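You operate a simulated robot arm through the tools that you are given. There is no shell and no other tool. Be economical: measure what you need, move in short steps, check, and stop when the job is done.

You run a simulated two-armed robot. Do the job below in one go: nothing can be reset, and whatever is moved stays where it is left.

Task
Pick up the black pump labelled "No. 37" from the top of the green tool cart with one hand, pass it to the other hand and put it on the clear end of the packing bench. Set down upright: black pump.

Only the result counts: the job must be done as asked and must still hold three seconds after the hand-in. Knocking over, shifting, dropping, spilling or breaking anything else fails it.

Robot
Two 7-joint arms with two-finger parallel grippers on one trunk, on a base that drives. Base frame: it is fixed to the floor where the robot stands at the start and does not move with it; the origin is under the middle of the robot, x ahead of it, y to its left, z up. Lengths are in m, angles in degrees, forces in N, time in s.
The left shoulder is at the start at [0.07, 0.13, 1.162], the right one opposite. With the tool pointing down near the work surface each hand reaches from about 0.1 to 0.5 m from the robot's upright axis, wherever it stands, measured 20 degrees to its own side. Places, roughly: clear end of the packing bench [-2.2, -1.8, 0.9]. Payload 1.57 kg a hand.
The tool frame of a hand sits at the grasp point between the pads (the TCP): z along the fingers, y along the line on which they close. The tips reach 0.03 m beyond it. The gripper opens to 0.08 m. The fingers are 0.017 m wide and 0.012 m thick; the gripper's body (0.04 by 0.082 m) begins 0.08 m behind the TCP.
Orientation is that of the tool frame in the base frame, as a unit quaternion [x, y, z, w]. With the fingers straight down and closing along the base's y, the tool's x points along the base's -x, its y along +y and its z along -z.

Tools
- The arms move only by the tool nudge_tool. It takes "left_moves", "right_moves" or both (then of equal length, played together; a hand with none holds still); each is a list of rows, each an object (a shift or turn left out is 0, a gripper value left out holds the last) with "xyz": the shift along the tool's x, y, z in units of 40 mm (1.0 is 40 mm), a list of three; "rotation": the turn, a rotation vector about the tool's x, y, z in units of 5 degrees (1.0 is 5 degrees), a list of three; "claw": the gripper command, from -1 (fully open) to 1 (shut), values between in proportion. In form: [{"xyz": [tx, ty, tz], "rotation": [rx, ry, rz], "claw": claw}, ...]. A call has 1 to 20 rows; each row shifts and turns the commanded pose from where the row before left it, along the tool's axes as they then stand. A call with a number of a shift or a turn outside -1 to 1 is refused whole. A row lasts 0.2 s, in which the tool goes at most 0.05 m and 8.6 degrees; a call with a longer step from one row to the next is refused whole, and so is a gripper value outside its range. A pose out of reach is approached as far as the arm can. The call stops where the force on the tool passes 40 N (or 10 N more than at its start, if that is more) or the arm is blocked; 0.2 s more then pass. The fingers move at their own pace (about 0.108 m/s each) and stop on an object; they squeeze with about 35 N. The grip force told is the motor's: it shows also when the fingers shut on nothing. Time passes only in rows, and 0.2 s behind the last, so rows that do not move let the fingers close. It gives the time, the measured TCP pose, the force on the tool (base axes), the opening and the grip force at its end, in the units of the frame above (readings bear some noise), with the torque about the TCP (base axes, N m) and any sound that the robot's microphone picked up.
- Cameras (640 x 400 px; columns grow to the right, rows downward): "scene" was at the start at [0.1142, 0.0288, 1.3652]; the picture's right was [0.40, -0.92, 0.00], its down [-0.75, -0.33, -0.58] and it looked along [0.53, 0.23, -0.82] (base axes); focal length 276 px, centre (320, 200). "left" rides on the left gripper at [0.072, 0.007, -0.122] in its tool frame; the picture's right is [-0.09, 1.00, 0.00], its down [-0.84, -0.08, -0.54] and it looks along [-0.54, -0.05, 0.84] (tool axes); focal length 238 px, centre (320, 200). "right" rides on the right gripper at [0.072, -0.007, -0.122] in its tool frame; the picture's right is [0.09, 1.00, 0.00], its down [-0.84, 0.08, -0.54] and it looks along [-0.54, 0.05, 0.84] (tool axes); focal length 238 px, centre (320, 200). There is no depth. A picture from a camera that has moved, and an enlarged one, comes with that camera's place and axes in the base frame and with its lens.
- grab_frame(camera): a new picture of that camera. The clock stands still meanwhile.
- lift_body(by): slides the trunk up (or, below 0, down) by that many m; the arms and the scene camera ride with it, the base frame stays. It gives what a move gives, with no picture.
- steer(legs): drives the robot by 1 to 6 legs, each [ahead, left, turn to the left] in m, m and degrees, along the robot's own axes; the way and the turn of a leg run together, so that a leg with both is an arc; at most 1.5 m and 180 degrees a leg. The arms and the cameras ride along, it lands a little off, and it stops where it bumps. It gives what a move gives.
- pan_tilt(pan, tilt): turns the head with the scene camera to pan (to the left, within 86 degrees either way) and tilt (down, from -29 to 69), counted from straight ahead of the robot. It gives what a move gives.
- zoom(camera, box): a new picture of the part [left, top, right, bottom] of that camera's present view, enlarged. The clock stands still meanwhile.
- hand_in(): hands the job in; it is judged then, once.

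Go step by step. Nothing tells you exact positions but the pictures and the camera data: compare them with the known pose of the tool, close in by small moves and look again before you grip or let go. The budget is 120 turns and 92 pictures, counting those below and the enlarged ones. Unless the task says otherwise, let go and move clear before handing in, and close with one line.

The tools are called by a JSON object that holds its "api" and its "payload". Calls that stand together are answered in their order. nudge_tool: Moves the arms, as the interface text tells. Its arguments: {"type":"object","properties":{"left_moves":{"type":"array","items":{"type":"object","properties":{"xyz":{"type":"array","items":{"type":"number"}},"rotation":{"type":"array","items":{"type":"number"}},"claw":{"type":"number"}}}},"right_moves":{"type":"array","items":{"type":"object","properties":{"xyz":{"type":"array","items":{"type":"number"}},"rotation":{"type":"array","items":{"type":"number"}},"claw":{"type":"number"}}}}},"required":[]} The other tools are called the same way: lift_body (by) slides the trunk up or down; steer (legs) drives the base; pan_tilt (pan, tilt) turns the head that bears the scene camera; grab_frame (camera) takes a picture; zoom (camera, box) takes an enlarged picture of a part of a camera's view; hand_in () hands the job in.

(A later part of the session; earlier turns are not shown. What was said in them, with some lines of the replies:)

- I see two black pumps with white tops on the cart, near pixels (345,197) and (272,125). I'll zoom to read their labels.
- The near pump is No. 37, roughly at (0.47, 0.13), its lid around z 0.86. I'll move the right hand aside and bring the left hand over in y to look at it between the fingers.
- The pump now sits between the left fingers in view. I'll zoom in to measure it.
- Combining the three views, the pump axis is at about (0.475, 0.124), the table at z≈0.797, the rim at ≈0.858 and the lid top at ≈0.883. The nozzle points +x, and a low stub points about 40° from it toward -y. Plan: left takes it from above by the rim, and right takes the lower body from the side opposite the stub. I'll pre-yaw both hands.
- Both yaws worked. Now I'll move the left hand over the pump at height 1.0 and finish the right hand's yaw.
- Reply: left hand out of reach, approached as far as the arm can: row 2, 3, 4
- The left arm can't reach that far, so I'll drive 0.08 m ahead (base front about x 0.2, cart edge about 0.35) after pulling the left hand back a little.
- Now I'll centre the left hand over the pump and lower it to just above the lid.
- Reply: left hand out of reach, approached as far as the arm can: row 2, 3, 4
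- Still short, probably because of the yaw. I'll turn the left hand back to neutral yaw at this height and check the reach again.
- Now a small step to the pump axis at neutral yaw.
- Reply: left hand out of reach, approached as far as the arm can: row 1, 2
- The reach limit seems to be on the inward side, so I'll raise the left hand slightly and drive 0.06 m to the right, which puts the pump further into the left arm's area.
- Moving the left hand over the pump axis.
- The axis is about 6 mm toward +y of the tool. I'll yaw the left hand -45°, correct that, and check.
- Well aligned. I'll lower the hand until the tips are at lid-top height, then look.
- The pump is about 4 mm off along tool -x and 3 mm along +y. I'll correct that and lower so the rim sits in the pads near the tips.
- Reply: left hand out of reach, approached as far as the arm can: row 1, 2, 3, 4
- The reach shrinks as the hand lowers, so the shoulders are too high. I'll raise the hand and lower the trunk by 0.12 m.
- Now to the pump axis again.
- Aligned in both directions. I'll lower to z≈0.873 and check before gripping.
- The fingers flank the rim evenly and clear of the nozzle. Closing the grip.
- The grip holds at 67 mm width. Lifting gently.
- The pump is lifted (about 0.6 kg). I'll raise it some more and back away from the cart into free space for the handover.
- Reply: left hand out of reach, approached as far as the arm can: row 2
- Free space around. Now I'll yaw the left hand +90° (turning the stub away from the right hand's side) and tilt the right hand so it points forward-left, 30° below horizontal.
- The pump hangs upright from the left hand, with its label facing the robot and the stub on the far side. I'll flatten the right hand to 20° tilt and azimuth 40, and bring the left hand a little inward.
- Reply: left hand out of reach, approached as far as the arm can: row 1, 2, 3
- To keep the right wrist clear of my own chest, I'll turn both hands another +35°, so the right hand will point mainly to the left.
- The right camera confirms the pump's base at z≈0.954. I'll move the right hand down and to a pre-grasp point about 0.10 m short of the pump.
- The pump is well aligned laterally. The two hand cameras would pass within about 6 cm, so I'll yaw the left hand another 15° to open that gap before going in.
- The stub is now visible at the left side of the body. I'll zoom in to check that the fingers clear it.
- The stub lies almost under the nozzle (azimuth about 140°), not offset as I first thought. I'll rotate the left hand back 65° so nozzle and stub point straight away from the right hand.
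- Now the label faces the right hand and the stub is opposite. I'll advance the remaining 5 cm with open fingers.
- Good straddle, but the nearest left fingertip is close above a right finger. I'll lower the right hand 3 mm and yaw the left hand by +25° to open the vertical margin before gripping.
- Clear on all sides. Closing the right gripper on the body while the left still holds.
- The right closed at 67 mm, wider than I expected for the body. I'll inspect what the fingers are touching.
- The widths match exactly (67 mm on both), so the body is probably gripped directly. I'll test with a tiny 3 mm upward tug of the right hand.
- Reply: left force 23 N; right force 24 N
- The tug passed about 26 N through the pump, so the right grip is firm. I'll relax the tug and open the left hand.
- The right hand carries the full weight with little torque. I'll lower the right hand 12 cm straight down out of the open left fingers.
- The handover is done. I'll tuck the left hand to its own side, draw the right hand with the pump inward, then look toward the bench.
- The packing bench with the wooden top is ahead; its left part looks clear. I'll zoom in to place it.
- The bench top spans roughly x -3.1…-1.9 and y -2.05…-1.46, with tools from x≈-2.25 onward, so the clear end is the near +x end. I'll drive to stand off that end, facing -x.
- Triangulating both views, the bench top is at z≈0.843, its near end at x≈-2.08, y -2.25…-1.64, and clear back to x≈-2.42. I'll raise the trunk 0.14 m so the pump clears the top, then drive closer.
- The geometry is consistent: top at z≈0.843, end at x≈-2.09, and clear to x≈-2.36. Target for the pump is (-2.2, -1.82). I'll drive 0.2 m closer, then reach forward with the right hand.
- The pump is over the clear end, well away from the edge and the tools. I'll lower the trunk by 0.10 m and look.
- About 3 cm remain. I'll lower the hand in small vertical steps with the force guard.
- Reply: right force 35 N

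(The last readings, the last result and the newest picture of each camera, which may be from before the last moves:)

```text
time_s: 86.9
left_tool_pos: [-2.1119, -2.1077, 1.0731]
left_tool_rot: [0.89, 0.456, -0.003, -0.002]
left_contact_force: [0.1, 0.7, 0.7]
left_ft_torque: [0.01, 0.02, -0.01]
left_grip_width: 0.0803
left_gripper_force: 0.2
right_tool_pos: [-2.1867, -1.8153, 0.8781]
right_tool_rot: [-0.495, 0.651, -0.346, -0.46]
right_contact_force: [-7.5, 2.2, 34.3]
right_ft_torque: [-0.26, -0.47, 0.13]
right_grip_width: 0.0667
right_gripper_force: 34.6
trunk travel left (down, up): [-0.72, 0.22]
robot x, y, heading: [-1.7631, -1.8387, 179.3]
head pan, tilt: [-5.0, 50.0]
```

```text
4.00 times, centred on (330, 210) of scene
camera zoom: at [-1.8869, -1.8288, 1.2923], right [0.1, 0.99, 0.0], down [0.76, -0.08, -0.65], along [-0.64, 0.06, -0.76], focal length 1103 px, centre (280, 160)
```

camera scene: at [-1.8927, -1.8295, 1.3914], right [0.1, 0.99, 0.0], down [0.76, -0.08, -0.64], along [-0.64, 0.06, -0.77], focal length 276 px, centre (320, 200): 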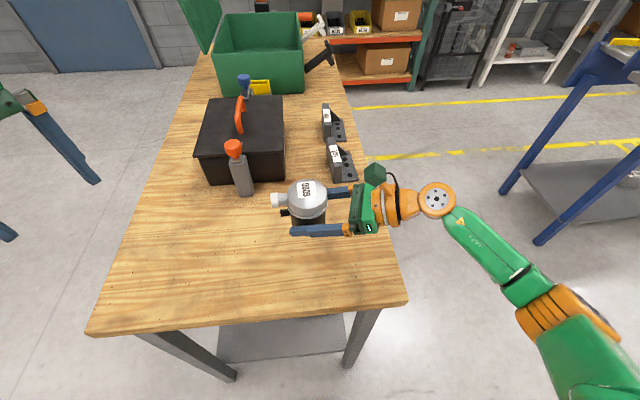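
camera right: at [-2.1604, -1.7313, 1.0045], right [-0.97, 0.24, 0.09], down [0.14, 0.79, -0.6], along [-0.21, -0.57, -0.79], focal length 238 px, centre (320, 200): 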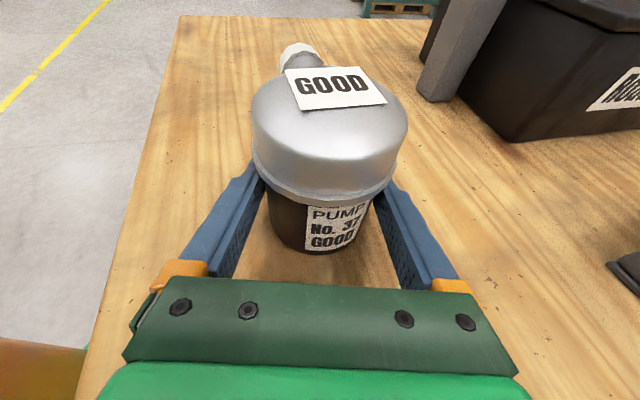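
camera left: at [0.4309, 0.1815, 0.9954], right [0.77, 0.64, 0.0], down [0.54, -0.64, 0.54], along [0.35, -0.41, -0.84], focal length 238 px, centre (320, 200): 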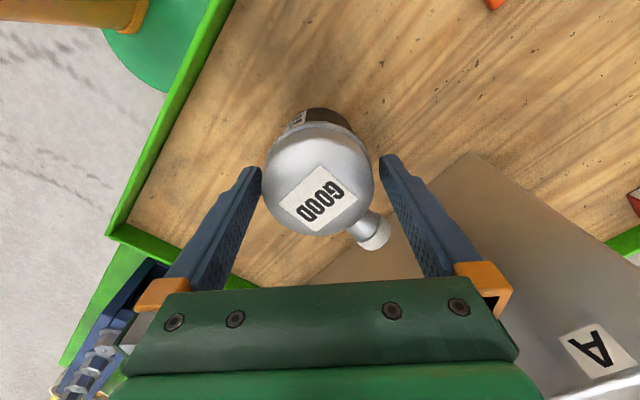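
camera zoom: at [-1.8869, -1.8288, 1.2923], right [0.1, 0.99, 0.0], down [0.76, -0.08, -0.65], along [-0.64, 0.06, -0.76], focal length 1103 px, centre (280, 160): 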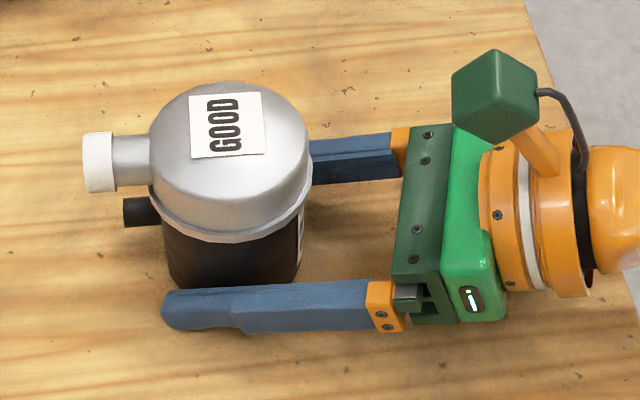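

Contact: the force jumped to about +40 N net. I'll back up in 2 mm steps until the load is light.

{"api": "nudge_tool", "payload": {"right_moves": [{"xyz": [0.047, 0, -0.017]}, {}]}}

```text
time_s: 87.5
left_tool_pos: [-2.1114, -2.1089, 1.0715]
left_tool_rot: [0.89, 0.456, -0.003, -0.001]
left_contact_force: [0.7, -0.3, 0.5]
left_ft_torque: [-0.03, 0.02, 0.0]
left_grip_width: 0.0801
left_gripper_force: 0.1
right_tool_pos: [-2.1876, -1.8158, 0.8782]
right_tool_rot: [-0.495, 0.652, -0.346, -0.458]
right_contact_force: [-4.0, 1.8, 22.2]
right_ft_torque: [-0.83, 0.1, -0.29]
right_grip_width: 0.0669
right_gripper_force: 34.6
trunk travel left (down, up): [-0.72, 0.22]
robot x, y, heading: [-1.761, -1.8385, 179.4]
head pan, tilt: [-5.0, 50.0]
```

Still loaded toward the far side; another 2 mm up.

{"api": "nudge_tool", "payload": {"right_moves": [{"xyz": [0.047, 0, -0.017]}, {}]}}

{"api": "zoom", "payload": {"camera": "right", "box": [220, 140, 420, 290]}}

```text
time_s: 88.1
left_tool_pos: [-2.113, -2.1083, 1.0714]
left_tool_rot: [0.89, 0.456, -0.003, 0.0]
left_contact_force: [-0.6, -0.8, 0.4]
left_ft_torque: [-0.01, 0.01, -0.01]
left_grip_width: 0.08
left_gripper_force: 0.1
right_tool_pos: [-2.1878, -1.8164, 0.8802]
right_tool_rot: [-0.496, 0.653, -0.347, -0.455]
right_contact_force: [3.2, 1.9, 2.6]
right_ft_torque: [-0.14, 0.11, 0.09]
right_grip_width: 0.0665
right_gripper_force: 34.8
trunk travel left (down, up): [-0.72, 0.22]
robot x, y, heading: [-1.7613, -1.8371, 179.4]
head pan, tilt: [-5.0, 50.0]
```

```text
2.67 times, centred on (320, 215) of right
camera zoom: at [-2.1571, -1.7306, 0.9882], right [-0.97, 0.24, 0.09], down [0.14, 0.79, -0.6], along [-0.21, -0.57, -0.8], focal length 636 px, centre (320, 160)
```

zoom: 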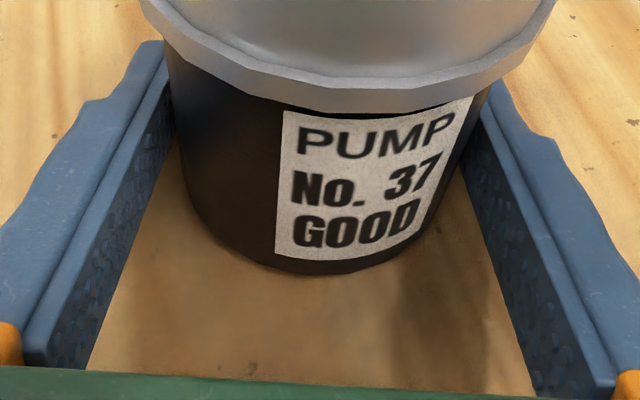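

The load is now light (about 8 N) with the pump resting on the top. I'll open the right gripper and check.

{"api": "nudge_tool", "payload": {"right_moves": [{"claw": -0.7}, {"claw": -1}, {"claw": -1}, {}]}}

{"api": "zoom", "payload": {"camera": "scene", "box": [250, 160, 410, 260]}}

{"api": "zoom", "payload": {"camera": "right", "box": [200, 40, 440, 290]}}

```text
time_s: 89.1
left_tool_pos: [-2.115, -2.1092, 1.0713]
left_tool_rot: [0.89, 0.457, -0.001, 0.0]
left_contact_force: [0.2, -0.2, 0.0]
left_ft_torque: [0.01, 0.0, -0.01]
left_grip_width: 0.0801
left_gripper_force: 0.0
right_tool_pos: [-2.1898, -1.8159, 0.8803]
right_tool_rot: [-0.495, 0.652, -0.347, -0.457]
right_contact_force: [0.0, 0.3, -0.2]
right_ft_torque: [0.02, -0.01, 0.0]
right_grip_width: 0.0799
right_gripper_force: 0.1
trunk travel left (down, up): [-0.72, 0.22]
robot x, y, heading: [-1.764, -1.8362, 178.9]
head pan, tilt: [-5.0, 50.0]
```

```text
4.00 times, centred on (330, 210) of scene
camera zoom: at [-1.8916, -1.8297, 1.2916], right [0.1, 0.99, 0.0], down [0.76, -0.08, -0.64], along [-0.64, 0.06, -0.77], focal length 1103 px, centre (280, 160)
```

zoom: 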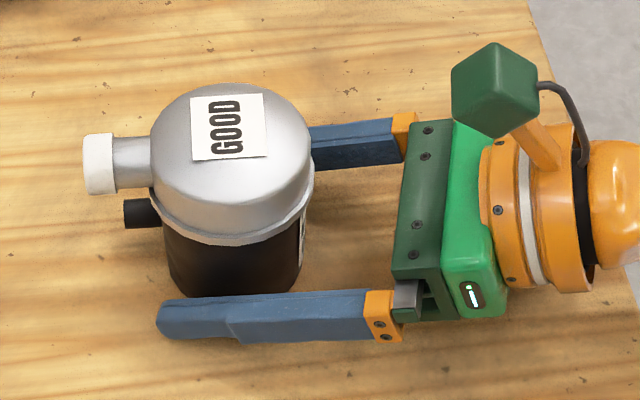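

```text
1.60 times, centred on (320, 165) of right
camera zoom: at [-2.1592, -1.7312, 0.989], right [-0.97, 0.24, 0.09], down [0.14, 0.79, -0.6], along [-0.21, -0.57, -0.79], focal length 381 px, centre (320, 256)
```

zoom: 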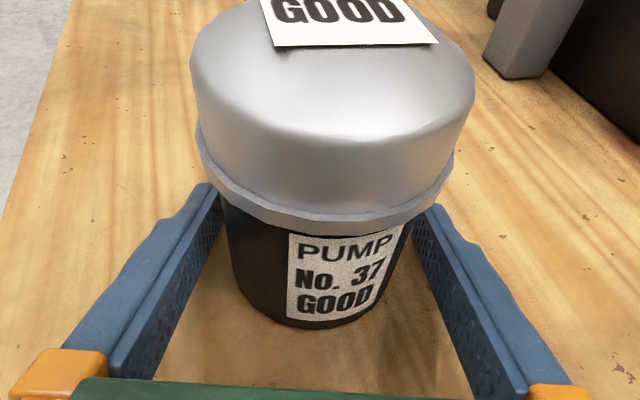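

The pump stands upright on its own. I'll retract the right hand straight back along its fingers.

{"api": "nudge_tool", "payload": {"right_moves": [{"xyz": [-0.1, 0, -0.4]}, {"xyz": [-0.1, 0, -0.4]}, {"xyz": [-0.05, 0, -0.5]}, {"xyz": [0, 0, -0.6]}, {"xyz": [0, 0, -0.7]}, {"xyz": [0, 0, -0.7]}, {}]}}

{"api": "grab_frame", "payload": {"camera": "right"}}

{"api": "grab_frame", "payload": {"camera": "scene"}}

```text
time_s: 90.7
left_tool_pos: [-2.1147, -2.1085, 1.0713]
left_tool_rot: [0.89, 0.456, -0.001, -0.001]
left_contact_force: [-0.6, 0.7, -0.2]
left_ft_torque: [-0.02, 0.0, -0.02]
left_grip_width: 0.0796
left_gripper_force: 0.1
right_tool_pos: [-2.1547, -1.6931, 0.9146]
right_tool_rot: [-0.495, 0.653, -0.347, -0.457]
right_contact_force: [0.2, 0.3, -0.8]
right_ft_torque: [0.01, -0.03, -0.02]
right_grip_width: 0.0798
right_gripper_force: 0.0
trunk travel left (down, up): [-0.72, 0.22]
robot x, y, heading: [-1.7653, -1.8367, 179.2]
head pan, tilt: [-5.0, 50.0]
```

```text
29 pictures are left
camera right: at [-2.1255, -1.6085, 1.0245], right [-0.97, 0.24, 0.09], down [0.14, 0.79, -0.6], along [-0.21, -0.57, -0.79], focal length 238 px, centre (320, 200)
```

right: 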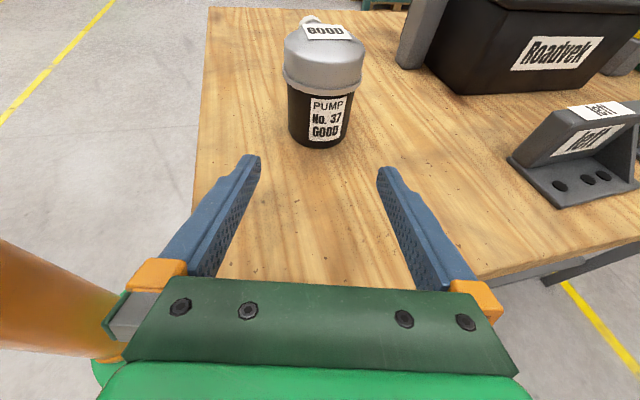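

```text
28 pictures are left
camera scene: at [-1.8917, -1.8298, 1.2916], right [0.1, 0.99, 0.0], down [0.76, -0.08, -0.64], along [-0.64, 0.06, -0.77], focal length 276 px, centre (320, 200)
```

scene: 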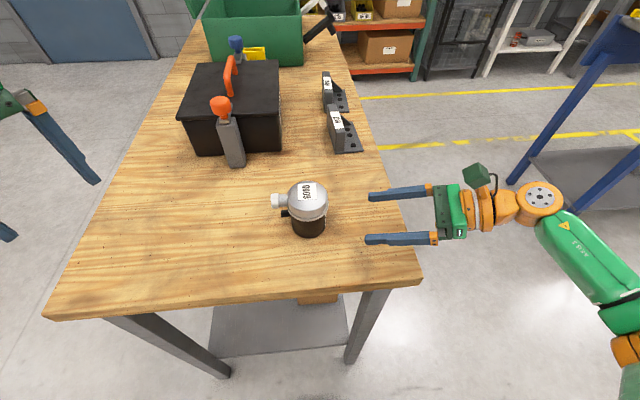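

The pump stands upright on the clear end, both hands are open and clear, and nothing else has been moved. Handing in.

{"api": "hand_in", "payload": {}}

```text
The job is handed in.
```

I picked up the black pump No. 37 with the left hand, passed it to the right hand and set it upright on the clear end of the packing bench. Both hands were open and clear when I handed in.
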